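You operate a simulated robot arm through the tools that you are given. There is no shell and no other tool. Be economical: measure what you need, move in short steps, check, and stop when the job is done.

Carry out the task below with a simulated two-armed robot. There is one attempt and no reset: what you move stays moved.

JOB
Take the yellow key tag on the packing table top and put it away on the right end of the counter. Put the grey filter on the packing table top away in the grey filter well. Put the teal photo tile on the packing table top away on the right end of the counter. Switch the left charger switch on. Switch the green outlet switch on. Take the yellow letter tile marked "a" from the clear front of the round table and leave it in the filter holder of the light panel. Take the red card case and put it on the green plaque. Put the purple letter tile marked "o" from the yellow mat on the print cart on the back of the booth deck. Take the ribbon box and leave it on the packing table top. The order is free. Set down upright: ribbon box.

It is judged by the outcome, as a careful person would: the job done as asked, and still so three seconds after it is handed in. It fails if anything else is knocked over, pushed out of place, dropped, spilled or broken.

ROBOT AND FRAMES
Two 6-joint arms with two-finger parallel grippers on one trunk, on a base that drives. Base frame: it is fixed to the floor where the robot stands at the start and does not move with it; the origin is under the middle of the robot, x ahead of it, y to its left, z up; the surface under the hand at the start is at about z = 0.8. Lengths are in m, angles in rad, forces in N, time in s.
The left shoulder is at the start at [0.06, 0.187, 1.072], the right one opposite. With the tool pointing down near the work surface each hand reaches from about 0.26 to 0.62 m from the robot's upright axis, wherever it stands, measured 20 degrees to its own side. Places, roughly: back of the booth deck (15x26 cm) [-3.3, -3.5, 0.76]; filter holder of the light panel [0.6, -1.3, 1]; green outlet switch [0.4, -2.6, 1.1]; green plaque [-0.75, -3.25, 0.75]; grey filter (12x14x2 cm) [0.5, -0.1, 0.8]; grey filter well (12x12 cm) [0.74, -1.84, 0.84]; left charger switch [0.4, -2.5, 1.5]; packing table top [0.6, -0.1, 0.8]; purple letter tile [-2, -1.5, 0.75]; red card case [-1.75, -1.5, 0.5]; ribbon box [-1.75, -1.25, 1]; right end of the counter [-4.8, -2.4, 0.8]; teal photo tile [0.5, -0.25, 0.75]; yellow key tag (8x4x2 cm) [0.5, 0.1, 0.8]; yellow letter tile [-0.75, -3.25, 0.75]. Payload 1.57 kg a hand.
The TCP of each hand is the grasp point between the finger pads, 0.03 m short of the fingertips. In the tool frame z runs along the fingers and y along their closing line. The gripper opens to 0.11 m. The fingers are 0.024 m wide and 0.012 m thick; the gripper's body (0.048 by 0.112 m) begins 0.078 m behind the TCP.
Orientation is that of the tool frame in the base frame, as [roll, pitch, yaw] about the fixed x, y, z axes, in that order (R = Rz(yaw) Ry(pitch) Rx(roll)). With the fingers straight down and closing along the base's y, the tool's x points along the base's -x, its y along +y and its z along -z.

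CONTROLS
- The arms move only by the tool nudge_tool. It takes "left_deltas", "right_deltas" or both (then of equal length, played together; a hand with none holds still); each is a list of rows, each a list of 7 numbers: the finger opening in m, from 0 to 0.11, then the shift along the base's x, y, z in m, then the turn, a rotation vector about the base's x, y, z in rad. In form: [[fingers, tx, ty, tz, rx, ry, rz], ...]. A call has 1 to 8 rows; each row shifts and turns the commanded pose from where the row before left it. A row lasts 0.2 s, in which the tool goes at most 0.05 m and 0.15 rad; a call with a longer step from one row to the next is refused whole, and so is a gripper value outside its range. Where a pose cannot be reached the arm comes as near as it can. A force on the tool above 40 N (or 10 N above the force at the start of the call, whichever is more), or a blocked arm, ends the call early, and 0.2 s more pass. The fingers move at their own pace (about 0.153 m/s each) and stop on an object; they squeeze with about 42 N. The grip force told is the motor's: it shows also when the fingers shut on nothing. Time passes only in rows, and 0.2 s behind the last, so rows that do not move let the fingers close. It gives the time, the measured TCP pose, the force on the tool (base axes), the opening and the grip force at its end, in the units of the frame above (readings bear some noise), with the torque about the TCP (base axes, N m) and any sound that the robot's microphone picked up, and new pictures: "pictures" is both (left out), scene, wrist or none (wrist: the cameras of the hands that moved).
- Cameras (640 x 400 px; columns grow to the right, rows downward): "scene" is now at [0.0065, -0.005, 1.6132]; the picture's right is [-0.05, -1.00, -0.00], its down [-0.86, 0.04, -0.51] and it looks along [0.51, -0.02, -0.86] (base axes); focal length 252 px, centre (320, 200). "left" rides on the left gripper at [0.07, -0.016, -0.141] in its tool frame; the picture's right is [0.23, 0.97, 0.00], its down [-0.86, 0.20, -0.48] and it looks along [-0.47, 0.11, 0.88] (tool axes); focal length 222 px, centre (320, 200). "right" rides on the right gripper at [0.07, 0.016, -0.141] in its tool frame; the picture's right is [-0.23, 0.97, 0.00], its down [-0.86, -0.20, -0.48] and it looks along [-0.47, -0.11, 0.88] (tool axes); focal length 222 px, centre (320, 200).
- move_column(by): slides the trunk up (or, below 0, down) by that many m; the arms and the scene camera ride with it, the base frame stays. It gives what a move gives, with no picture.
- steer(legs): drives the robot by 1 to 6 legs, each [ahead, left, turn to the left] in m, m and rad, along the robot's own axes; the way and the turn of a leg run together, so that a leg with both is an arc; at most 1.5 m and 3.142 rad a leg. The arms and the cameras ride along, it lands a little off, and it stops where it bumps. It gives what a move gives, and a new picture of the scene camera.
- aim_head(pan, tilt): turns the head with the scene camera to pan (to the left, within 1.501 rad either way) and tilt (down, from -0.506 to 1.204), counted from straight ahead of the robot. It gives what a move gives, and a new picture of the scene camera.
- pixel_to_xyz(camera, pixels): there is no depth. For up to 12 entries [column, row, z] of the newest picture of that camera ("zoom" is the newest enlarged one), the place [x, y] in the base frame at which the ray of that pixel passes the height z, good to about 0.002 m, but the place of the scene camera against the robot may be out by one fixed shift of up to 0.012 m in any direction. No time passes.
- zoom(camera, box): a new picture of the part [left, top, right, bottom] of that camera's present view, enlarged. No time passes.
- job_done(): hands the job in; it is judged then, once.

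Go step by step. Measure first, check grasps and placings, and put right what went wrong. The budget is 322 turns and 360 pictures, counting those below and the enlarged ones. Unless the task says otherwise, let go and move clear before handing in, and close with one line.

The tools are called after "Request:" as name(argument=value, ...) on one line, values as JSON. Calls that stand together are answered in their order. nudge_tool: Moves the arms, as the interface text tells. Its arguments: {"type":"object","properties":{"left_deltas":{"type":"array"},"right_deltas":{"type":"array"},"pictures":{"type":"string","enum":["both","scene","wrist","none"]}},"required":[]} The other tools are called the same way: move_column (by) slides the trunk up or down; steer (legs) drives the base; aim_head (pan, tilt) turns the head that bears the scene camera; pixel_to_xyz (camera, pixels) gives the place at which the rays of pixels pass given heights; zoom (camera, box) takes an enlarged picture of a part of a camera's view; job_done () hands the job in.

At the start:

```text
time_s: 0.0
left_eef_pos: [0.4067, 0.0235, 1.0179]
left_ee_rot: [-3.141, -0.001, 3.141]
left_ft_force: [-0.4, 0.2, 0.1]
left_torque: [-0.01, 0.01, -0.01]
left_width: 0.11
left_finger_force: 0.0
right_eef_pos: [0.3552, -0.3763, 1.0757]
right_ee_rot: [-3.141, 0.0, 3.141]
right_ft_force: [-0.1, 0.5, 0.2]
right_torque: [-0.02, 0.0, 0.0]
right_width: 0.1099
right_finger_force: 0.0
trunk travel left (down, up): [-0.7, 0.29]
robot x, y, heading: [0.0046, 0.0017, -0.003]
head pan, tilt: [-0.049, 1.04]
```

scene: 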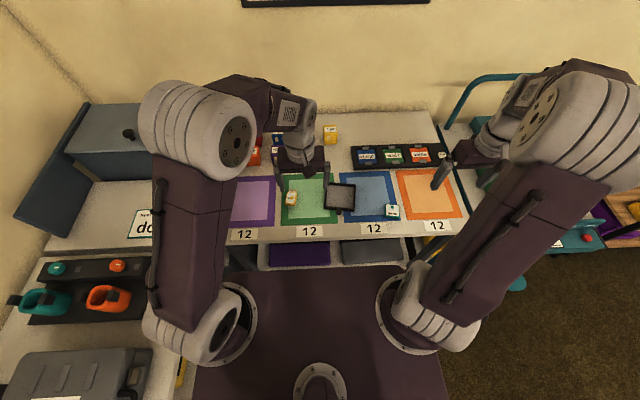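
right: 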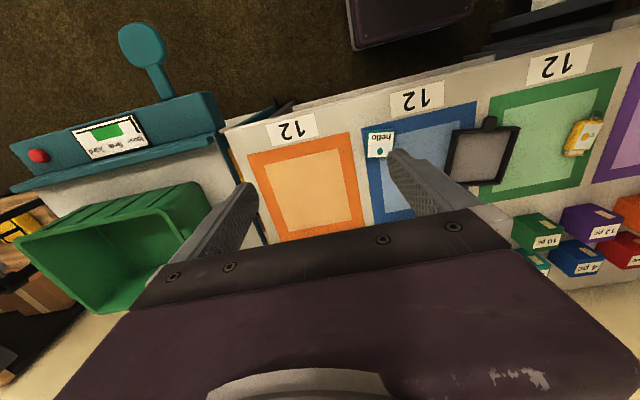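
left: 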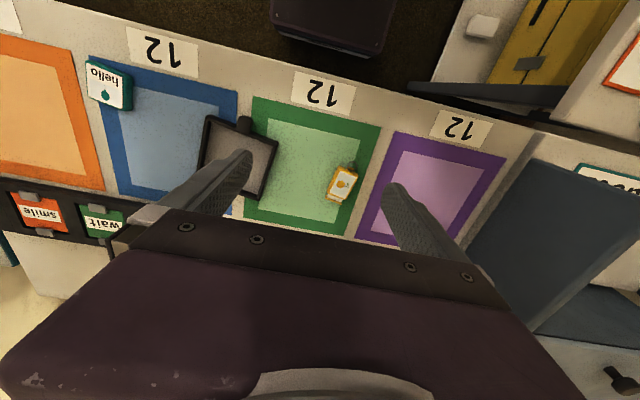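

The pictures show the key tag (about scene 291,198), the framed grey filter (340,196) and the teal tile (392,210) on the mats. I'll enlarge the views to measure them.

Request:
zoom(camera="scene", box=[220, 120, 480, 280])

Request:
zoom(camera="left", box=[60, 40, 400, 250])

Request:
pixel_to_xyz(camera="left", pixels=[[342, 183, 0.77], [342, 183, 0.8], [237, 158, 0.77], [237, 158, 0.8], [107, 86, 0.77], [107, 86, 0.8]])

Request:
pixel_to_xyz(camera="scene", pixels=[[291, 198, 0.77], [291, 198, 0.8], [340, 196, 0.77], [340, 196, 0.8], [392, 210, 0.77], [392, 210, 0.8]])

Request:
pixel_to_xyz(camera="right", pixels=[[583, 137, 0.77], [583, 137, 0.8], [483, 157, 0.77], [483, 157, 0.8], [380, 145, 0.77], [380, 145, 0.8]])

```text
2.46 times, centred on (350, 200) of scene
```

zoom: 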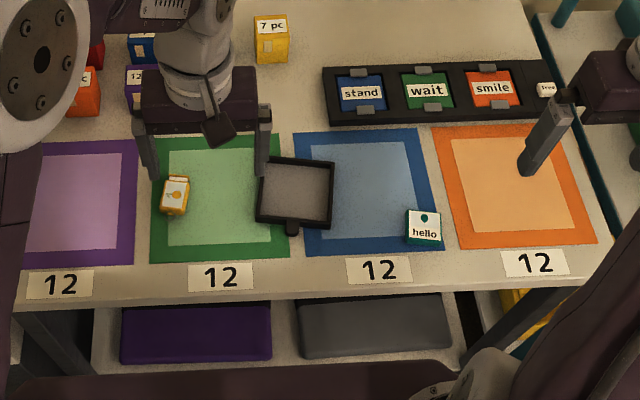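

```text
1.88 times, centred on (230, 145) of left
```

zoom: 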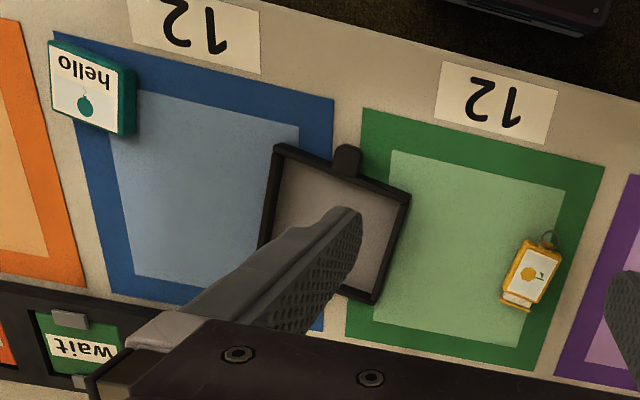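

```text
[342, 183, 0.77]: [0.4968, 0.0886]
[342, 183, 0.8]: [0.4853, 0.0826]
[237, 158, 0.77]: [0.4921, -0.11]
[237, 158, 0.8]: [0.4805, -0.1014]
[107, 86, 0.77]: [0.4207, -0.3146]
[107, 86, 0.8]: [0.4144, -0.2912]
```

```text
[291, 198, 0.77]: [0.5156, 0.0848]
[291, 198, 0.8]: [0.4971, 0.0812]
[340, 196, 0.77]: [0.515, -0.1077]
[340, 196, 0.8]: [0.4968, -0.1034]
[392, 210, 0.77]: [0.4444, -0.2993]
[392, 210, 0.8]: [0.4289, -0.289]
```

```text
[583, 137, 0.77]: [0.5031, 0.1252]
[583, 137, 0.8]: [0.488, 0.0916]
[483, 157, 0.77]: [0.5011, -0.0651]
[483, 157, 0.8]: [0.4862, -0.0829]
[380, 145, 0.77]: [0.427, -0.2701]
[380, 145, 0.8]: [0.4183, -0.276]
```

Request:
pixel_to_xyz(camera="zoom", pixels=[[276, 145, 0.82], [410, 194, 0.82], [374, 303, 0.82], [347, 147, 0.82], [538, 238, 0.812], [560, 250, 0.812], [532, 312, 0.812], [500, 303, 0.812], [52, 42, 0.815], [122, 68, 0.815], [117, 135, 0.815], [50, 104, 0.815]])

Request:
aim_head(pan=-0.9, tilt=0.6)

Request:
aim_head(pan=-1.5, tilt=0.4)

```text
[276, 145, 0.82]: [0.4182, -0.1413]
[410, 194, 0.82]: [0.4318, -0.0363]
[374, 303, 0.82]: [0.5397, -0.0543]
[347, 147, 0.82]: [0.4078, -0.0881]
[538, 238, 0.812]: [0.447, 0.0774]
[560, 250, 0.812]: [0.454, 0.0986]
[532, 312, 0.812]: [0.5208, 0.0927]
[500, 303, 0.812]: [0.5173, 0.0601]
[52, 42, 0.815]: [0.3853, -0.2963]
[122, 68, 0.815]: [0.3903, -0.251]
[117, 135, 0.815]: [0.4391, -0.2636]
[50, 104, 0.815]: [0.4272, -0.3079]
```

```text
time_s: 1.2
left_eef_pos: [0.4056, 0.0235, 1.0177]
left_ee_rot: [-3.141, 0.001, 3.141]
left_ft_force: [0.4, 0.5, -0.8]
left_torque: [-0.01, -0.04, 0.03]
left_width: 0.1101
left_finger_force: 0.1
right_eef_pos: [0.3552, -0.3778, 1.0739]
right_ee_rot: [-3.141, 0.0, -3.141]
right_ft_force: [-0.3, -0.6, 0.1]
right_torque: [-0.01, 0.0, 0.02]
right_width: 0.1101
right_finger_force: 0.1
trunk travel left (down, up): [-0.7, 0.29]
robot x, y, heading: [0.0028, 0.0009, -0.001]
head pan, tilt: [-0.901, 0.6]
```

scene: 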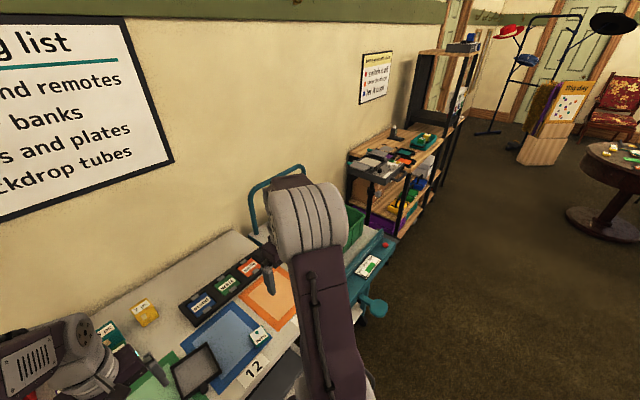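

```text
time_s: 2.2
left_eef_pos: [0.4056, 0.0236, 1.0173]
left_ee_rot: [3.141, 0.0, 3.141]
left_ft_force: [0.3, -0.2, 0.2]
left_torque: [-0.01, 0.01, -0.02]
left_width: 0.1103
left_finger_force: 0.1
right_eef_pos: [0.3565, -0.3784, 1.0742]
right_ee_rot: [3.141, 0.001, 3.141]
right_ft_force: [0.2, -0.1, -0.5]
right_torque: [0.03, 0.01, 0.0]
right_width: 0.1099
right_finger_force: 0.0
trunk travel left (down, up): [-0.7, 0.29]
robot x, y, heading: [0.0029, -0.0011, -0.001]
head pan, tilt: [-1.499, 0.4]
```

scene: 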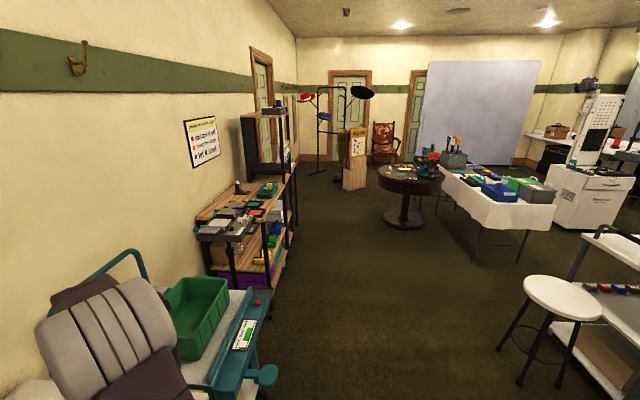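

The filter centre is about (0.479,-0.098), with its tab at about (0.41,-0.088) on the near side. I'll move the left hand aside and bring the right hand above the tab.

Request:
nudge_tool(left_deltas=[[0.11, -0.005, 0.035, 0.005, 0, 0, 0], [0.11, -0.005, 0.035, 0.005, 0, 0, 0], [0.11, -0.005, 0.035, 0.005, 0, 0, 0], [0.11, -0.005, 0.035, 0.005, 0, 0, 0], [0.11, -0.005, 0.035, 0.005, 0, 0, 0], [0.11, 0, 0, 0, 0, 0, 0], [0.11, 0, 0, 0, 0, 0, 0], [0.11, 0, 0, 0, 0, 0, 0]], right_deltas=[[0.11, 0.0065, 0, -0.014, 0, 0, 0], [0.11, 0.0065, 0.04, -0.014, 0, 0, -0.03], [0.11, 0.0065, 0.042, -0.014, 0, 0, -0.03], [0.08, 0.0065, 0.042, -0.014, 0, 0, -0.03], [0.06, 0.0065, 0.042, -0.014, 0, 0, -0.03], [0.06, 0.0065, 0.042, -0.014, 0, 0, -0.01], [0.06, 0.0065, 0.042, -0.014, 0, 0, 0], [0.06, 0.0065, 0.038, -0.014, 0, 0, 0]], pictures="wrist")

```text
time_s: 4.0
left_eef_pos: [0.3801, 0.2, 1.0435]
left_ee_rot: [-3.14, -0.001, -3.141]
left_ft_force: [1.0, -0.5, -0.3]
left_torque: [-0.02, 0.02, -0.02]
left_width: 0.1103
left_finger_force: 0.1
right_eef_pos: [0.4073, -0.0867, 0.9636]
right_ee_rot: [-3.14, 0.0, 3.009]
right_ft_force: [-0.3, 0.0, 0.1]
right_torque: [-0.05, -0.01, -0.02]
right_width: 0.06
right_finger_force: 0.1
trunk travel left (down, up): [-0.7, 0.29]
robot x, y, heading: [-0.0018, -0.0019, -0.001]
head pan, tilt: [-1.499, 0.4]
```

right: 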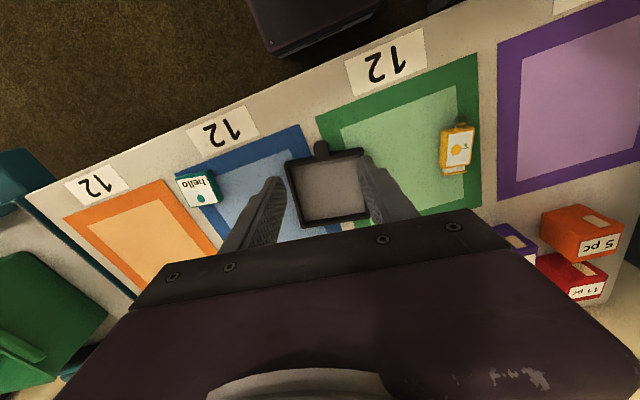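
left: 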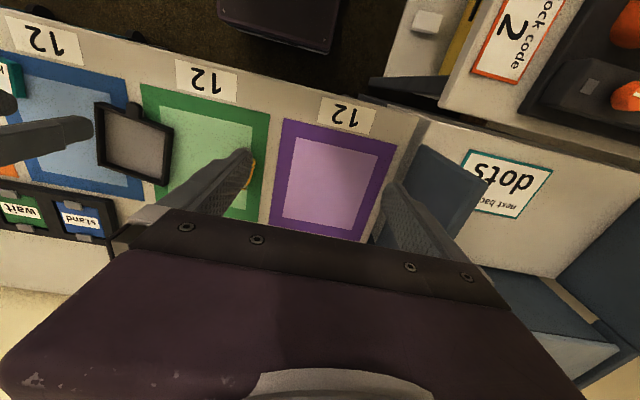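

Request:
zoom(camera="right", box=[260, 120, 420, 240])

Request:
pixel_to_xyz(camera="right", pixels=[[321, 143, 0.79], [321, 143, 0.82], [285, 159, 0.82], [363, 148, 0.82], [371, 213, 0.82], [300, 227, 0.82], [320, 285, 0.82]])

Request:
pixel_to_xyz(camera="left", pixels=[[134, 102, 0.79], [134, 102, 0.82], [95, 101, 0.82], [174, 129, 0.82], [164, 186, 0.82], [98, 166, 0.82]])

```text
3.33 times, centred on (340, 180) of right
```

zoom: 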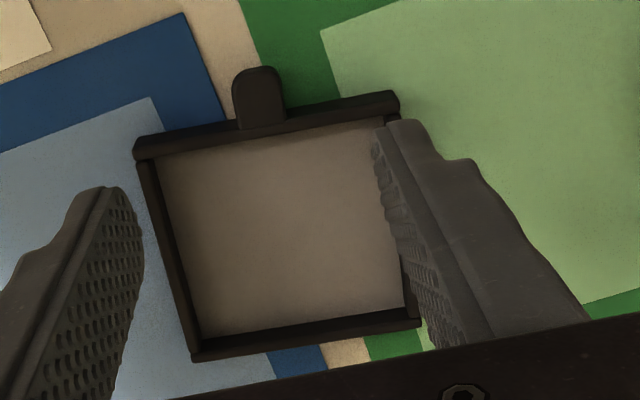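

```text
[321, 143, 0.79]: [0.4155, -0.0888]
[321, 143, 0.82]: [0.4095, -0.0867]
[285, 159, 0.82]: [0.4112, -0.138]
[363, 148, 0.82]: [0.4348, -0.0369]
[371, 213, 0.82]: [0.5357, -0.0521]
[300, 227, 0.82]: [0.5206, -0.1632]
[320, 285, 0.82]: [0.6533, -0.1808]
```

```text
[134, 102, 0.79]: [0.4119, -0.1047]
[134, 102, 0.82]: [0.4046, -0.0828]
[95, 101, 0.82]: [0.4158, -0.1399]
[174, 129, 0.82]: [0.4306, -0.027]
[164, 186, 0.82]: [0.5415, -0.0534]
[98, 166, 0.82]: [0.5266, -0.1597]
```

Request:
pixel_to_xyz(camera="right", pixels=[[316, 116, 0.77], [316, 116, 0.8], [475, 53, 0.77], [475, 53, 0.8]])

Request:
pixel_to_xyz(camera="left", pixels=[[142, 83, 0.77], [142, 83, 0.8], [270, 115, 0.77], [270, 115, 0.8]])

Request:
nudge_tool(right_deltas=[[0.06, 0.002, 0, -0.025, 0, 0, 0], [0.06, 0.002, 0, -0.025, 0, 0, 0], [0.06, 0.002, 0, -0.025, 0, 0, 0], [0.06, 0.002, 0, -0.025, 0, 0, 0], [0.06, 0.002, 0, -0.015, 0, 0, 0]], pictures="wrist")

```text
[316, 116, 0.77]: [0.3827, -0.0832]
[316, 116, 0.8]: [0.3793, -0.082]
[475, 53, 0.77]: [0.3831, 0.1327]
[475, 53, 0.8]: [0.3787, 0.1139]
```

```text
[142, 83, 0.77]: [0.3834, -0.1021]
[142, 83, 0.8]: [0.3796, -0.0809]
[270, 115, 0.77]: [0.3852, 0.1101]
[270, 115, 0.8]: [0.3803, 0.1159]
```

```text
time_s: 5.2
left_eef_pos: [0.3814, 0.1996, 1.044]
left_ee_rot: [3.141, 0.0, -3.141]
left_ft_force: [0.1, -0.4, 0.0]
left_torque: [-0.01, 0.02, 0.02]
left_width: 0.1097
left_finger_force: 0.1
right_eef_pos: [0.417, -0.0884, 0.8489]
right_ee_rot: [-3.141, -0.001, 3.013]
right_ft_force: [0.0, 0.5, 0.2]
right_torque: [0.02, -0.03, 0.0]
right_width: 0.0599
right_finger_force: 0.0
trunk travel left (down, up): [-0.7, 0.29]
robot x, y, heading: [-0.001, -0.0008, -0.001]
head pan, tilt: [-1.499, 0.4]
```

right: 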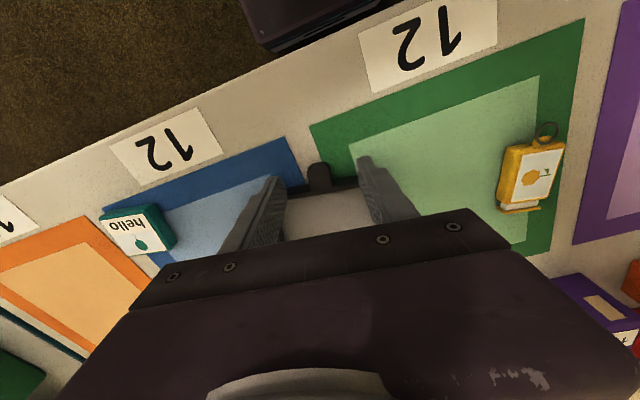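

Request:
zoom(camera="right", box=[250, 130, 410, 230])

Request:
pixel_to_xyz(camera="right", pixels=[[319, 163, 0.815], [319, 188, 0.815], [287, 188, 0.815], [358, 178, 0.815], [306, 175, 0.815], [331, 175, 0.815]])

```text
4.00 times, centred on (330, 180) of right
```

zoom: 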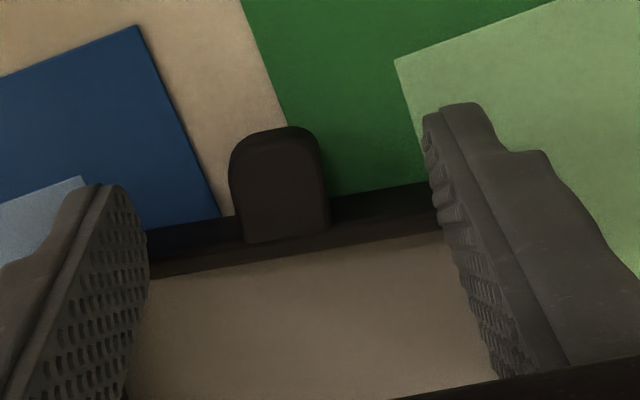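

```text
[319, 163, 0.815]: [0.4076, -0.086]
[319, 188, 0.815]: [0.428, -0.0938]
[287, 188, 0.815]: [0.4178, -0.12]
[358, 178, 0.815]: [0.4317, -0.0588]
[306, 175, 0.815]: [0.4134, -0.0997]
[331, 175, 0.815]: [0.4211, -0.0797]
```

Request:
nudge_tool(right_deltas=[[0.05, -0.005, 0, 0, 0, 0, 0], [0.05, 0, 0, -0.008, 0, 0, 0], [0.05, 0, 0, -0.007, 0, 0, 0], [0.05, 0, 0, 0, 0, 0, 0]], pictures="none")

```text
time_s: 6.2
left_eef_pos: [0.3804, 0.1985, 1.043]
left_ee_rot: [-3.14, 0.0, 3.141]
left_ft_force: [-0.1, -0.1, -0.3]
left_torque: [-0.03, -0.01, 0.02]
left_width: 0.1098
left_finger_force: 0.1
right_eef_pos: [0.414, -0.089, 0.8343]
right_ee_rot: [3.139, 0.0, 3.013]
right_ft_force: [-0.5, 0.4, 0.2]
right_torque: [0.01, -0.06, 0.04]
right_width: 0.0499
right_finger_force: 0.2
trunk travel left (down, up): [-0.7, 0.29]
robot x, y, heading: [0.0012, 0.0008, -0.0]
head pan, tilt: [-1.499, 0.4]
```

No contact on the way down, and the fingertips straddle the tab. Closing now.

Request:
nudge_tool(right_deltas=[[0.0, 0, 0, 0, 0, 0, 0], [0.0, 0, 0, 0, 0, 0, 0], [0.0, 0, 0, 0, 0, 0, 0]], pictures="none")

Request:
nudge_tool(right_deltas=[[0.0, 0, 0, 0.02, 0, 0, 0], [0.0, 0, 0, 0.03, 0, 0, 0], [0.0, 0, 0, 0.03, 0, 0, 0]], pictures="wrist")

```text
time_s: 7.0
left_eef_pos: [0.3803, 0.1993, 1.0436]
left_ee_rot: [-3.141, -0.001, -3.141]
left_ft_force: [0.5, -0.8, -0.3]
left_torque: [0.0, -0.01, 0.01]
left_width: 0.1102
left_finger_force: 0.0
right_eef_pos: [0.4126, -0.0885, 0.8338]
right_ee_rot: [-3.141, 0.001, 3.012]
right_ft_force: [-0.7, -0.4, 0.9]
right_torque: [0.03, 0.06, 0.0]
right_width: 0.0191
right_finger_force: 33.1
trunk travel left (down, up): [-0.7, 0.29]
robot x, y, heading: [-0.0016, 0.0031, -0.002]
head pan, tilt: [-1.499, 0.4]
```

```text
time_s: 7.8
left_eef_pos: [0.3792, 0.1986, 1.0433]
left_ee_rot: [3.141, 0.0, 3.14]
left_ft_force: [1.0, 0.3, 0.2]
left_torque: [-0.04, 0.0, 0.03]
left_width: 0.11
left_finger_force: 0.0
right_eef_pos: [0.4114, -0.0899, 0.9144]
right_ee_rot: [-3.14, 0.0, 3.014]
right_ft_force: [0.2, -0.3, 0.7]
right_torque: [0.06, 0.04, -0.01]
right_width: 0.019
right_finger_force: 33.5
trunk travel left (down, up): [-0.7, 0.29]
robot x, y, heading: [-0.0011, 0.0009, -0.003]
head pan, tilt: [-1.499, 0.4]
```

right: 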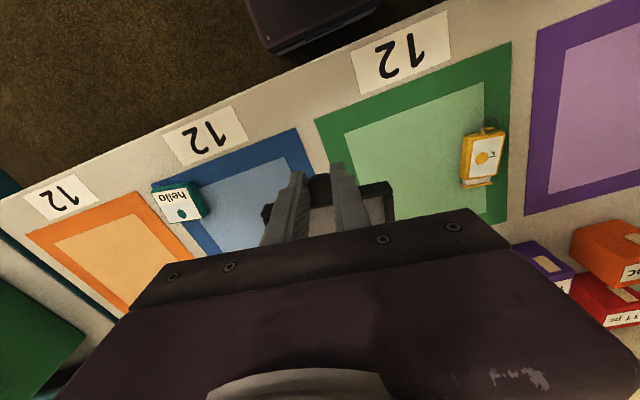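

The filter is held by its tab (opening 0.019). I'll raise the hand, back away from the table, and drive to the right to face the shelf.

Request:
nudge_tool(right_deltas=[[0.0, -0.02, -0.03, 0.04, 0, 0, 0.04], [0.0, -0.02, -0.04, 0.03, 0, 0, 0.04], [0.0, -0.02, -0.04, 0.03, 0, 0, 0.05], [0.0, 0, -0.04, 0.03, 0, 0, 0], [0.0, 0, -0.04, 0.02, 0, 0, 0]], pictures="none")

Request:
steer(legs=[[-0.3, 0, 0], [0, -1.3, 0]])

Request:
aim_head(pan=-0.3, tilt=0.6)

```text
refused: row 1 steps farther than a row can; nothing moved
```

```text
time_s: 15.9
left_eef_pos: [0.0757, -1.103, 1.044]
left_ee_rot: [-3.141, 0.0, 3.138]
left_ft_force: [-0.1, -0.5, 0.3]
left_torque: [-0.03, 0.01, -0.02]
left_width: 0.1098
left_finger_force: 0.0
right_eef_pos: [0.1067, -1.3908, 0.9137]
right_ee_rot: [3.141, -0.001, 3.005]
right_ft_force: [1.5, 0.0, 0.0]
right_torque: [0.02, 0.04, 0.02]
right_width: 0.0191
right_finger_force: 33.2
trunk travel left (down, up): [-0.7, 0.29]
robot x, y, heading: [-0.3043, -1.2999, -0.006]
head pan, tilt: [-1.499, 0.4]
```

scene: 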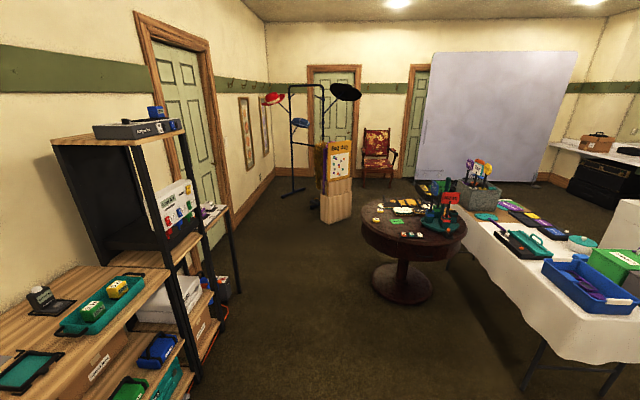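

```text
time_s: 17.4
left_eef_pos: [0.0757, -1.1034, 1.0451]
left_ee_rot: [3.141, -0.001, 3.138]
left_ft_force: [0.1, 0.3, 0.1]
left_torque: [0.0, 0.02, -0.01]
left_width: 0.11
left_finger_force: 0.1
right_eef_pos: [0.1057, -1.3916, 0.9136]
right_ee_rot: [3.141, 0.0, 3.005]
right_ft_force: [-0.3, -0.6, -0.7]
right_torque: [0.0, 0.05, 0.0]
right_width: 0.0188
right_finger_force: 33.5
trunk travel left (down, up): [-0.7, 0.29]
robot x, y, heading: [-0.3104, -1.2976, -0.007]
head pan, tilt: [-0.3, 0.6]
```

scene: 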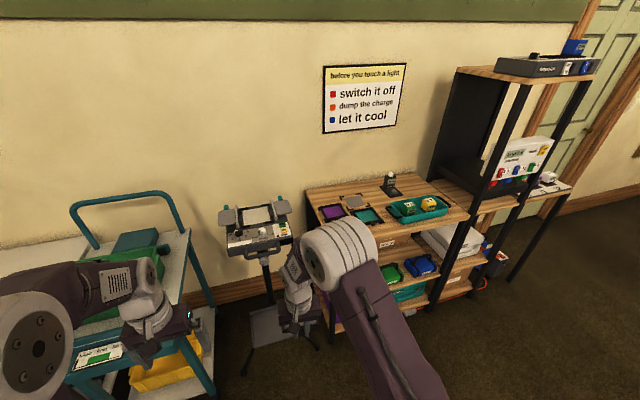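

Request:
zoom(camera="scene", box=[200, 160, 340, 270])

Request:
zoom(camera="scene", box=[300, 150, 480, 270])

Request:
zoom(camera="scene", box=[440, 30, 600, 210])

```text
3.64 times, centred on (270, 215) of scene
```

zoom: 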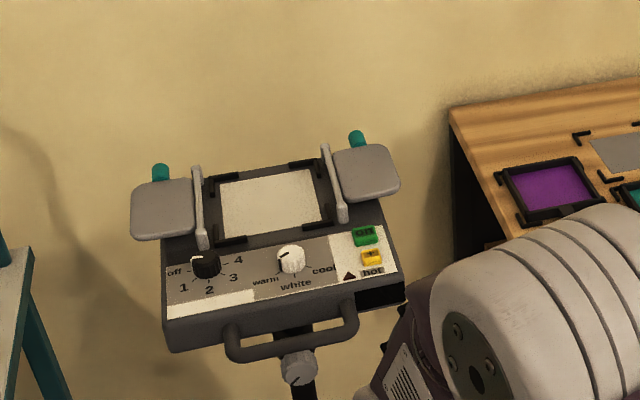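

```text
3.33 times, centred on (390, 210) of scene
```

zoom: 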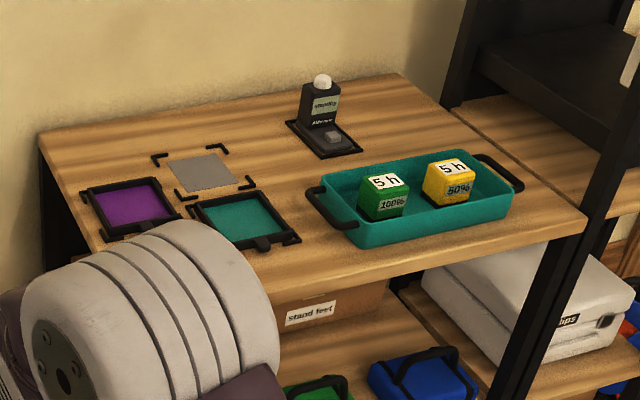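

```text
2.22 times, centred on (520, 120) of scene
```

zoom: 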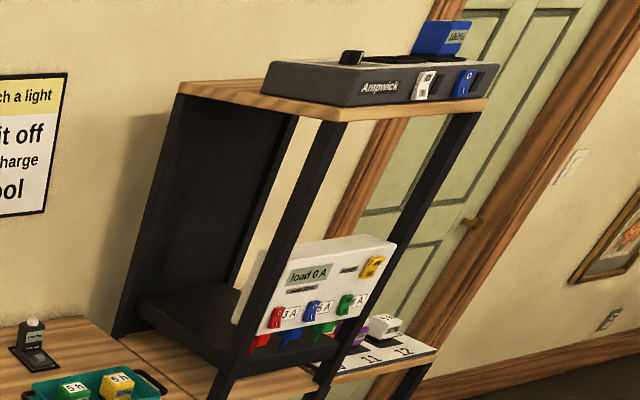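

Request:
pixel_to_xyz(camera="scene", pixels=[[354, 201.6, 0.82], [354, 201.6, 0.84], [469.5, 216.6, 0.82], [307, 190, 0.82], [355.5, 195, 0.84], [366, 205.8, 0.84], [369, 230, 0.84]])

Request:
nudge_tool(right_deltas=[[0.0, 0, -0.03, 0.03, 0, 0, 0.04], [0.0, 0, -0.03, 0.03, 0, 0, 0.04], [0.0, 0, -0.03, 0.03, 0, 0, 0.05], [0.0, 0, -0.03, 0.03, 0, 0, 0]], pictures="none")

Request:
steer(legs=[[0, -0.4, 0], [0.4, 0, 0]])

```text
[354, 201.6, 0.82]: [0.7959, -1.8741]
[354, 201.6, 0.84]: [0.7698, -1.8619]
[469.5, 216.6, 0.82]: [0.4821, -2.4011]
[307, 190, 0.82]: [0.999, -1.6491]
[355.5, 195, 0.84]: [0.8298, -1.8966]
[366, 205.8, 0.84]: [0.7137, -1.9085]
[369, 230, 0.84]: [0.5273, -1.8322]
```

```text
time_s: 18.4
left_eef_pos: [0.0745, -1.1037, 1.0446]
left_ee_rot: [3.14, 0.0, 3.136]
left_ft_force: [0.4, -0.1, -0.6]
left_torque: [0.01, -0.02, -0.03]
left_width: 0.1099
left_finger_force: 0.1
right_eef_pos: [0.1049, -1.5122, 1.035]
right_ee_rot: [3.139, 0.0, 3.136]
right_ft_force: [0.9, 0.3, -0.3]
right_torque: [-0.01, 0.04, 0.06]
right_width: 0.0189
right_finger_force: 33.0
trunk travel left (down, up): [-0.7, 0.29]
robot x, y, heading: [-0.3036, -1.2981, -0.004]
head pan, tilt: [-0.3, 0.6]
```

```text
time_s: 22.9
left_eef_pos: [0.473, -1.5088, 1.0429]
left_ee_rot: [3.142, 0.002, 3.133]
left_ft_force: [0.1, -0.2, 0.3]
left_torque: [0.03, 0.0, 0.03]
left_width: 0.1098
left_finger_force: 0.0
right_eef_pos: [0.5021, -1.9159, 1.0343]
right_ee_rot: [-3.142, 0.0, 3.136]
right_ft_force: [-0.8, -1.0, -0.1]
right_torque: [0.03, 0.03, 0.0]
right_width: 0.0191
right_finger_force: 33.3
trunk travel left (down, up): [-0.7, 0.29]
robot x, y, heading: [0.0906, -1.7029, -0.005]
head pan, tilt: [-0.3, 0.6]
```

scene: 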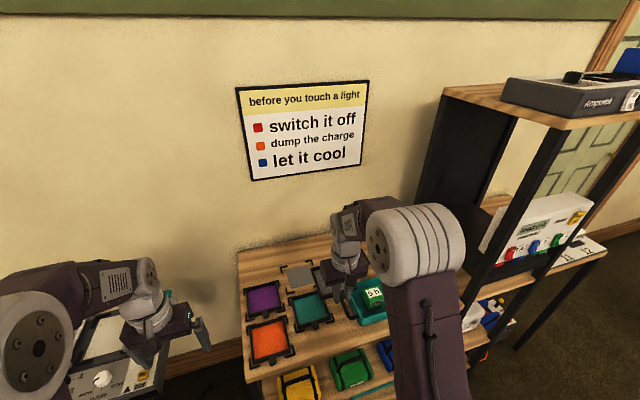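

Request:
nudge_tool(left_deltas=[[0.11, -0.02, 0, 0.03, 0, 0, 0], [0.11, -0.03, 0, 0.03, 0, 0, 0], [0.11, -0.03, 0.0, 0.0, 0, 0, 0], [0.11, -0.03, 0.0, 0, 0, 0, 0]], pictures="none")

Request:
aim_head(pan=-0.15, tilt=0.85)

Request:
zoom(camera="right", box=[0, 0, 640, 400])

```text
time_s: 23.9
left_eef_pos: [0.3606, -1.5068, 1.1043]
left_ee_rot: [-3.141, 0.002, 3.135]
left_ft_force: [-0.5, 0.1, -0.3]
left_torque: [0.02, -0.03, 0.05]
left_width: 0.1099
left_finger_force: 0.0
right_eef_pos: [0.5009, -1.9158, 1.0348]
right_ee_rot: [3.141, 0.002, 3.135]
right_ft_force: [0.4, -0.6, 0.0]
right_torque: [-0.02, 0.02, 0.04]
right_width: 0.019
right_finger_force: 33.2
trunk travel left (down, up): [-0.7, 0.29]
robot x, y, heading: [0.092, -1.7027, -0.012]
head pan, tilt: [-0.3, 0.6]
```

```text
time_s: 24.7
left_eef_pos: [0.3634, -1.5085, 1.1054]
left_ee_rot: [-3.141, -0.002, 3.135]
left_ft_force: [0.4, 0.7, -0.5]
left_torque: [0.0, 0.0, -0.04]
left_width: 0.1098
left_finger_force: 0.0
right_eef_pos: [0.5026, -1.917, 1.0344]
right_ee_rot: [-3.14, -0.001, 3.134]
right_ft_force: [0.7, 0.5, -1.5]
right_torque: [-0.01, 0.05, -0.01]
right_width: 0.0191
right_finger_force: 32.8
trunk travel left (down, up): [-0.7, 0.29]
robot x, y, heading: [0.0906, -1.7055, -0.006]
head pan, tilt: [-0.15, 0.85]
```

scene: 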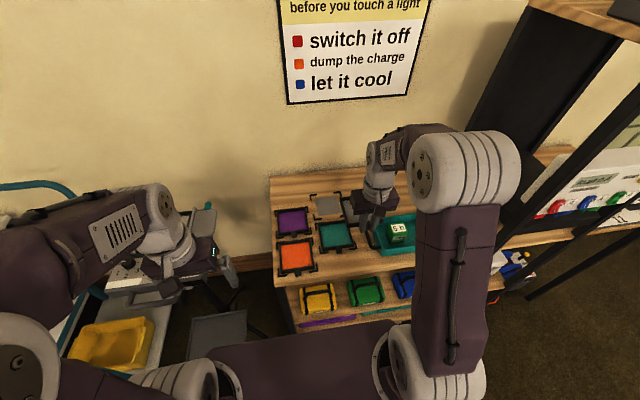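

```text
1.00 times, centred on (320, 200) of right (not enlarged: the box is as wide or as high as the picture)
```

zoom: 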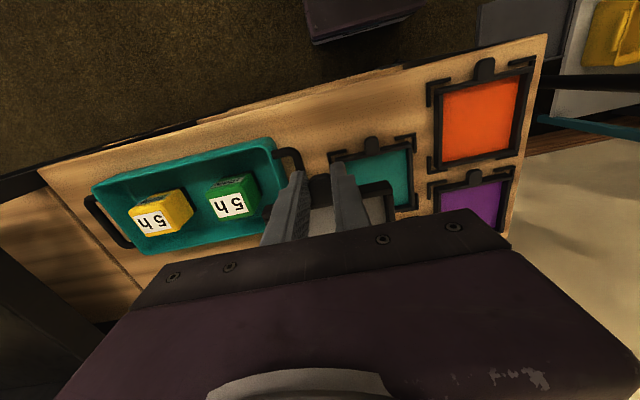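

Request:
zoom(camera="scene", box=[255, 180, 385, 290])

```text
3.64 times, centred on (320, 235) of scene
```

zoom: 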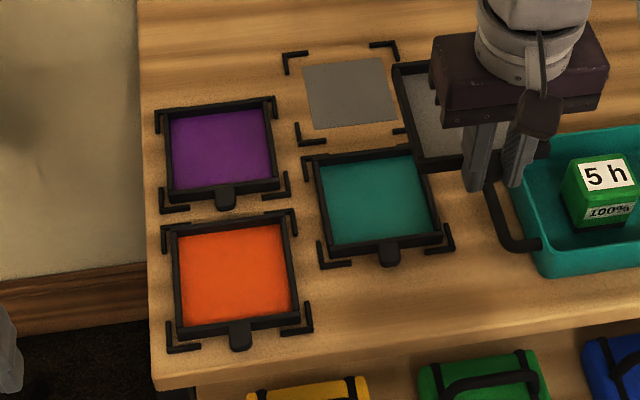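

Request:
pixel_to_xyz(camera="zoom", pixels=[[283, 57, 0.82], [297, 146, 0.82], [397, 45, 0.82], [303, 158, 0.82], [321, 268, 0.82], [454, 250, 0.82], [225, 208, 0.83], [375, 155, 0.835], [240, 350, 0.83], [232, 218, 0.835], [390, 265, 0.83], [348, 92, 0.82]])

Request:
pixel_to_xyz(camera="right", pixels=[[486, 58, 0.83], [473, 171, 0.83], [372, 139, 0.83], [486, 58, 0.85], [473, 171, 0.85], [372, 139, 0.85]])

```text
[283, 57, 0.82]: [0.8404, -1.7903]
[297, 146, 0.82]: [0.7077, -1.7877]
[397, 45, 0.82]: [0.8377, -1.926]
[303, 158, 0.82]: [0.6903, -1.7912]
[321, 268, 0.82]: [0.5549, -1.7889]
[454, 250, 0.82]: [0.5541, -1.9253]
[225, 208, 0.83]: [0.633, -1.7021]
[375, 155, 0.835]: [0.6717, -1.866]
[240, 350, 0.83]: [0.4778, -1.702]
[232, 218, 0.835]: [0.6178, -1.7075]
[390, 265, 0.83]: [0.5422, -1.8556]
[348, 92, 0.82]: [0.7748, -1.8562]
```

```text
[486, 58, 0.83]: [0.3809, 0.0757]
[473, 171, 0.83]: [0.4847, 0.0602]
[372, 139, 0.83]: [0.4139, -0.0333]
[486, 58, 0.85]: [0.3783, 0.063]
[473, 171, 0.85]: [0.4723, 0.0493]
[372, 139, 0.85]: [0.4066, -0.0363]
```

Request:
nudge_tool(right_deltas=[[0.0, 0.0, 0.03, 0.02, 0, 0, 0], [0.0, 0.0, 0.03, 0.02, 0, 0, 0], [0.0, 0.02, 0.0, 0.0, 0, 0, 0], [0.0, 0.0, 0.0, 0.0, 0, 0, 0]], pictures="both")

```text
time_s: 25.7
left_eef_pos: [0.3621, -1.5076, 1.1044]
left_ee_rot: [3.141, -0.001, 3.136]
left_ft_force: [-0.3, -0.1, 0.0]
left_torque: [0.03, -0.01, 0.01]
left_width: 0.11
left_finger_force: 0.1
right_eef_pos: [0.5228, -1.8562, 1.0737]
right_ee_rot: [3.141, -0.001, 3.134]
right_ft_force: [-0.2, 0.6, -1.0]
right_torque: [-0.02, 0.08, -0.02]
right_width: 0.019
right_finger_force: 33.1
trunk travel left (down, up): [-0.7, 0.29]
robot x, y, heading: [0.0914, -1.7049, -0.005]
head pan, tilt: [-0.15, 0.85]
```

scene: 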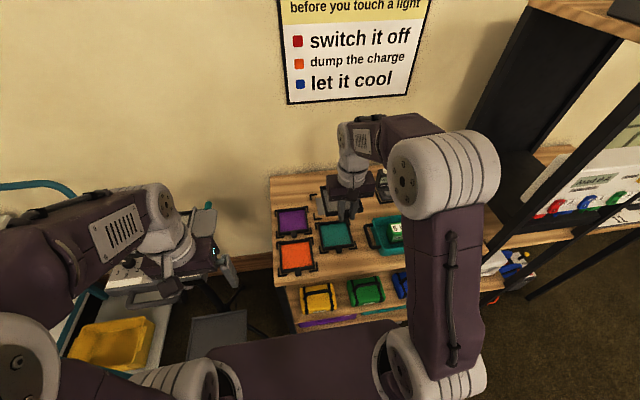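
right: 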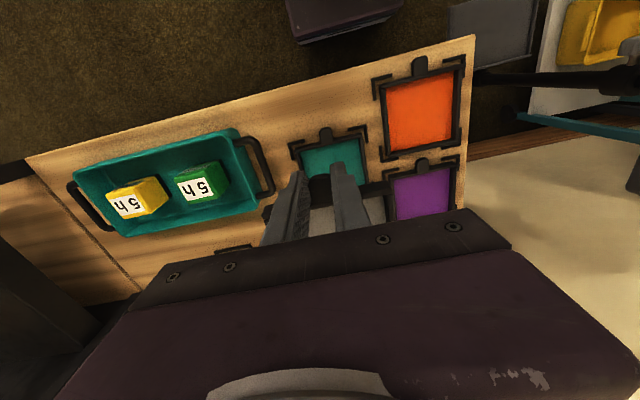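

Request:
pixel_to_xyz(camera="right", pixels=[[324, 127, 0.82], [324, 127, 0.85], [420, 57, 0.82], [420, 57, 0.85], [421, 160, 0.82], [421, 160, 0.85]])

Request:
zoom(camera="right", box=[260, 110, 480, 250])

Request:
zoom(camera="scene", box=[255, 180, 385, 290])

Request:
pixel_to_xyz(camera="zoom", pixels=[[390, 265, 0.82], [390, 265, 0.85], [240, 350, 0.82], [240, 350, 0.85], [225, 208, 0.82], [225, 208, 0.85]])

```text
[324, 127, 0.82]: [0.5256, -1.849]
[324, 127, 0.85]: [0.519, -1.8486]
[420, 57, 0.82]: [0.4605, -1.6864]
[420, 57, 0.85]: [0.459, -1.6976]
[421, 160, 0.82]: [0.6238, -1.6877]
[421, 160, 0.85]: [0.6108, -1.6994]
```

```text
2.86 times, centred on (370, 180) of right
```

zoom: 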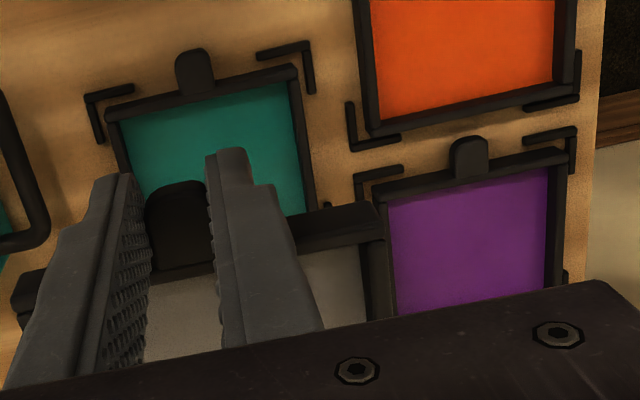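

```text
3.64 times, centred on (320, 235) of scene
```

zoom: 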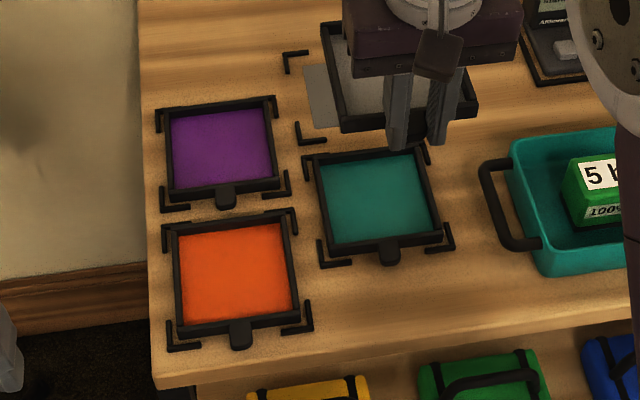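

```text
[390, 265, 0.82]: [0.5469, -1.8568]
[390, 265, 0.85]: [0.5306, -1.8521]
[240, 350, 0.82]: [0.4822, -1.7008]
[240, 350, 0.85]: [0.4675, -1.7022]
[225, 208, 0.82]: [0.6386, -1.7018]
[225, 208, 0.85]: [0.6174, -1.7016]
```

Request:
steer(legs=[[0.06, 0, 0]])

Request:
nudge_tool(right_deltas=[[0.0, 0.024, 0.002, -0.03, 0, 0, 0.002], [0.0, 0.024, 0.002, -0.03, 0, 0, 0.002], [0.0, 0.024, 0.002, -0.03, 0, 0, 0.002], [0.0, 0.02, 0.001, -0.03, 0, 0, 0.002], [0.0, 0, 0, -0.02, 0, 0, 0]], pictures="both")

```text
time_s: 26.7
left_eef_pos: [0.4191, -1.5087, 1.104]
left_ee_rot: [3.141, 0.002, 3.135]
left_ft_force: [-0.5, -0.4, -0.3]
left_torque: [0.0, -0.05, -0.04]
left_width: 0.1099
left_finger_force: 0.0
right_eef_pos: [0.5797, -1.8561, 1.0737]
right_ee_rot: [3.141, 0.0, 3.135]
right_ft_force: [-0.2, 0.3, -0.8]
right_torque: [-0.03, 0.0, 0.0]
right_width: 0.0188
right_finger_force: 33.1
trunk travel left (down, up): [-0.7, 0.29]
robot x, y, heading: [0.1508, -1.7024, -0.007]
head pan, tilt: [-0.15, 0.85]
```

scene: 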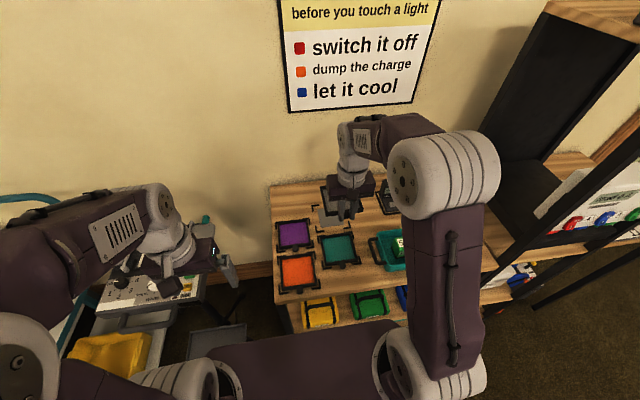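

```text
time_s: 27.9
left_eef_pos: [0.4216, -1.5086, 1.1037]
left_ee_rot: [-3.141, 0.0, 3.134]
left_ft_force: [0.3, -0.3, 0.0]
left_torque: [0.0, 0.0, -0.02]
left_width: 0.1098
left_finger_force: 0.1
right_eef_pos: [0.6728, -1.849, 0.9335]
right_ee_rot: [3.141, 0.0, -3.14]
right_ft_force: [-0.1, -0.3, 0.2]
right_torque: [0.0, 0.07, 0.0]
right_width: 0.0191
right_finger_force: 33.7
trunk travel left (down, up): [-0.7, 0.29]
robot x, y, heading: [0.1502, -1.7026, -0.006]
head pan, tilt: [-0.15, 0.85]
```

scene: 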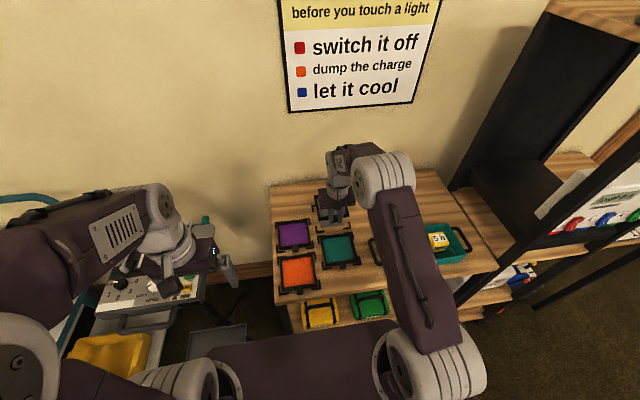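
right: 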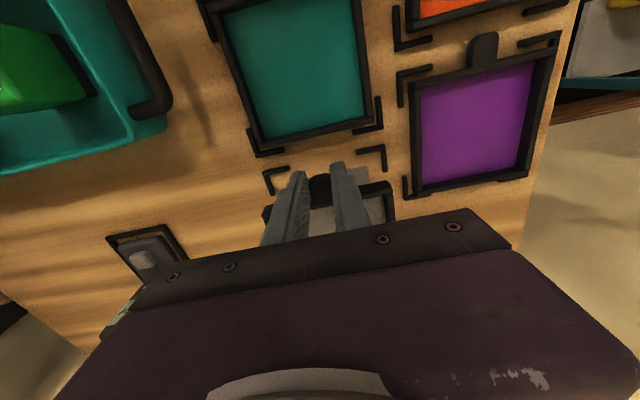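

Request:
zoom(camera="right", box=[220, 100, 440, 240])

Request:
pixel_to_xyz(camera="right", pixels=[[264, 172, 0.842], [383, 147, 0.842], [398, 70, 0.842], [404, 198, 0.842], [484, 33, 0.85], [420, 72, 0.855], [552, 50, 0.855], [319, 175, 0.91]])

```text
2.86 times, centred on (330, 170) of right
```

zoom: 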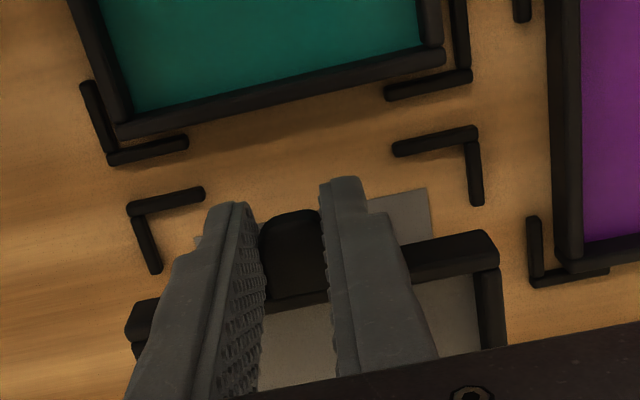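

```text
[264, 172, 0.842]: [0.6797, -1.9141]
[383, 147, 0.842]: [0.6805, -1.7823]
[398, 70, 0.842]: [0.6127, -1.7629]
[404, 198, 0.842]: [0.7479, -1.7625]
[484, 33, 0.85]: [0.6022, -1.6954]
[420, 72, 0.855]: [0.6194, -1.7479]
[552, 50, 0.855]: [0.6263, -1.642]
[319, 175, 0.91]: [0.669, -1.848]
```

Aligned: the well brackets are centred at y=-1.848 and the tab tip is at x≈0.669, which matches the neighbouring filters. Lowering.

Request:
nudge_tool(right_deltas=[[0.0, 0.001, 0.0005, -0.02, 0, 0, 0], [0.0, 0, 0, -0.02, 0, 0, 0], [0.0, 0, 0, -0.012, 0, 0, 0], [0.0, 0, 0, 0, 0, 0, 0]], pictures="wrist")

```text
time_s: 28.9
left_eef_pos: [0.4218, -1.5091, 1.1061]
left_ee_rot: [-3.141, -0.001, 3.135]
left_ft_force: [0.0, -0.2, -0.5]
left_torque: [0.04, -0.03, 0.03]
left_width: 0.1099
left_finger_force: 0.0
right_eef_pos: [0.6755, -1.849, 0.8822]
right_ee_rot: [-3.141, 0.003, -3.142]
right_ft_force: [2.6, -0.3, 7.3]
right_torque: [-0.02, -1.07, 0.01]
right_width: 0.0189
right_finger_force: 33.6
trunk travel left (down, up): [-0.7, 0.29]
robot x, y, heading: [0.152, -1.7055, -0.003]
head pan, tilt: [-0.15, 0.85]
```

right: 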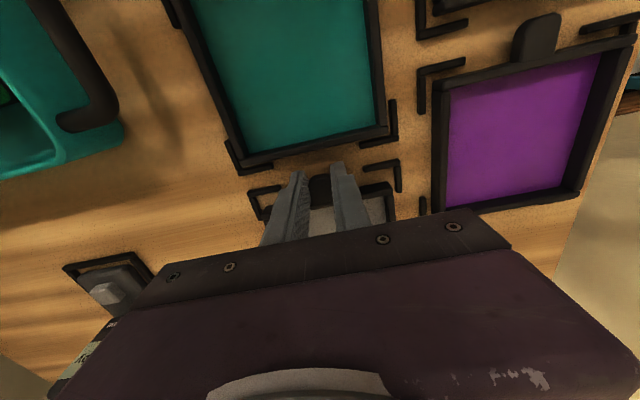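

Request:
zoom(camera="right", box=[220, 120, 440, 240])

Request:
zoom(camera="scene", box=[265, 170, 395, 260])

```text
2.91 times, centred on (330, 180) of right
```

zoom: 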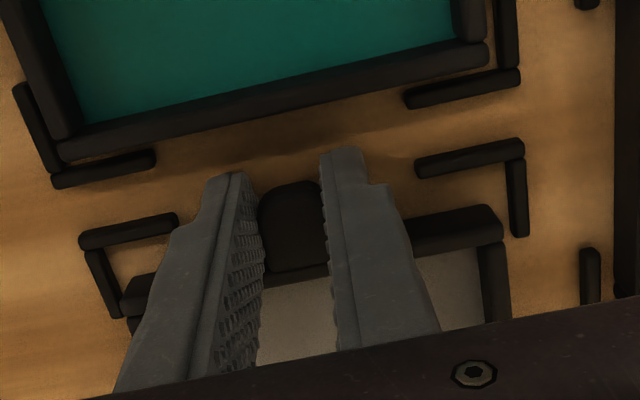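

```text
4.44 times, centred on (330, 215) of scene
```

zoom: 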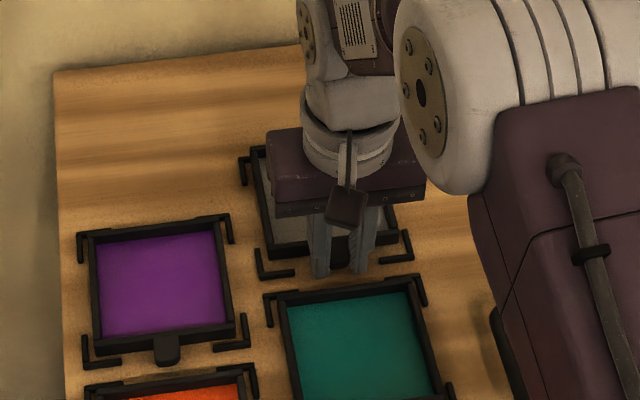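

Request:
nudge_tool(right_deltas=[[0.0, 0, 0, -0.002, 0, 0, 0], [0.0, 0, 0, -0.002, 0, 0, 0], [0.0, 0, 0, 0, 0, 0, 0]], pictures="none")

```text
time_s: 29.7
left_eef_pos: [0.4193, -1.5071, 1.1048]
left_ee_rot: [3.141, 0.004, 3.133]
left_ft_force: [1.2, 0.4, 0.3]
left_torque: [0.01, 0.01, -0.05]
left_width: 0.1098
left_finger_force: 0.1
right_eef_pos: [0.6754, -1.8482, 0.881]
right_ee_rot: [3.141, 0.005, 3.141]
right_ft_force: [4.2, -3.1, 27.1]
right_torque: [-0.03, -0.53, -0.07]
right_width: 0.0192
right_finger_force: 33.7
trunk travel left (down, up): [-0.7, 0.29]
robot x, y, heading: [0.1534, -1.7036, -0.006]
head pan, tilt: [-0.15, 0.85]
```

Force rose to 27 N with the torque dropping, so the filter now lies flat. Opening narrowly and lifting.

Request:
nudge_tool(right_deltas=[[0.0, 0, 0, 0.002, 0, 0, 0], [0.04, 0, 0, 0.0, 0, 0, 0], [0.04, 0, 0, 0, 0, 0, 0], [0.04, 0, 0, 0.03, 0, 0, 0], [0.04, 0, 0, 0.04, 0, 0, 0], [0.04, -0.03, 0, 0.04, 0, 0, 0], [0.04, -0.04, 0, 0.02, 0, 0, 0]], pictures="both")

```text
time_s: 31.3
left_eef_pos: [0.4199, -1.5087, 1.1037]
left_ee_rot: [-3.141, 0.002, 3.134]
left_ft_force: [-0.5, 0.1, 0.5]
left_torque: [0.01, 0.01, -0.01]
left_width: 0.1101
left_finger_force: 0.1
right_eef_pos: [0.6034, -1.8473, 1.0113]
right_ee_rot: [3.14, 0.003, -3.14]
right_ft_force: [-0.4, -0.2, -0.1]
right_torque: [-0.01, -0.02, 0.01]
right_width: 0.0401
right_finger_force: 0.0
trunk travel left (down, up): [-0.7, 0.29]
robot x, y, heading: [0.1501, -1.7045, -0.008]
head pan, tilt: [-0.15, 0.85]
```

scene: 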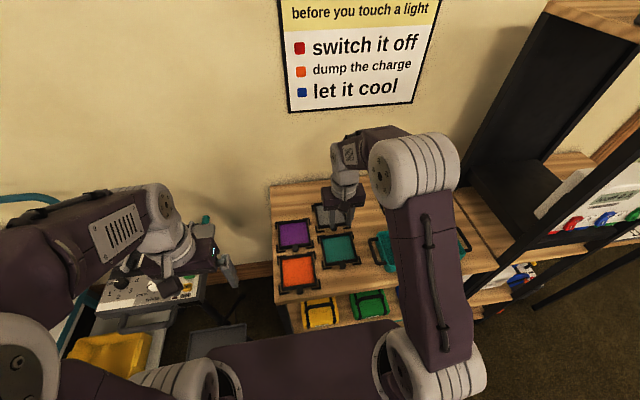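
right: 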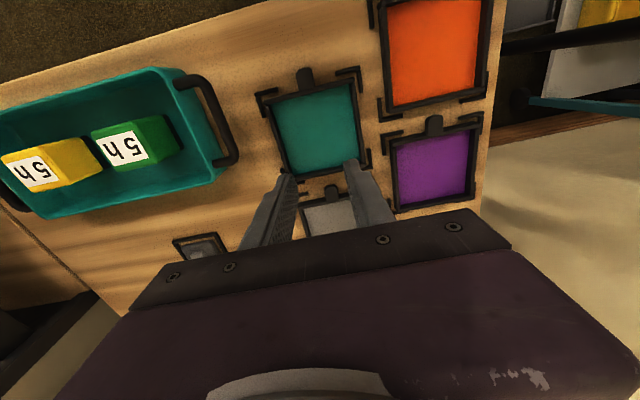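

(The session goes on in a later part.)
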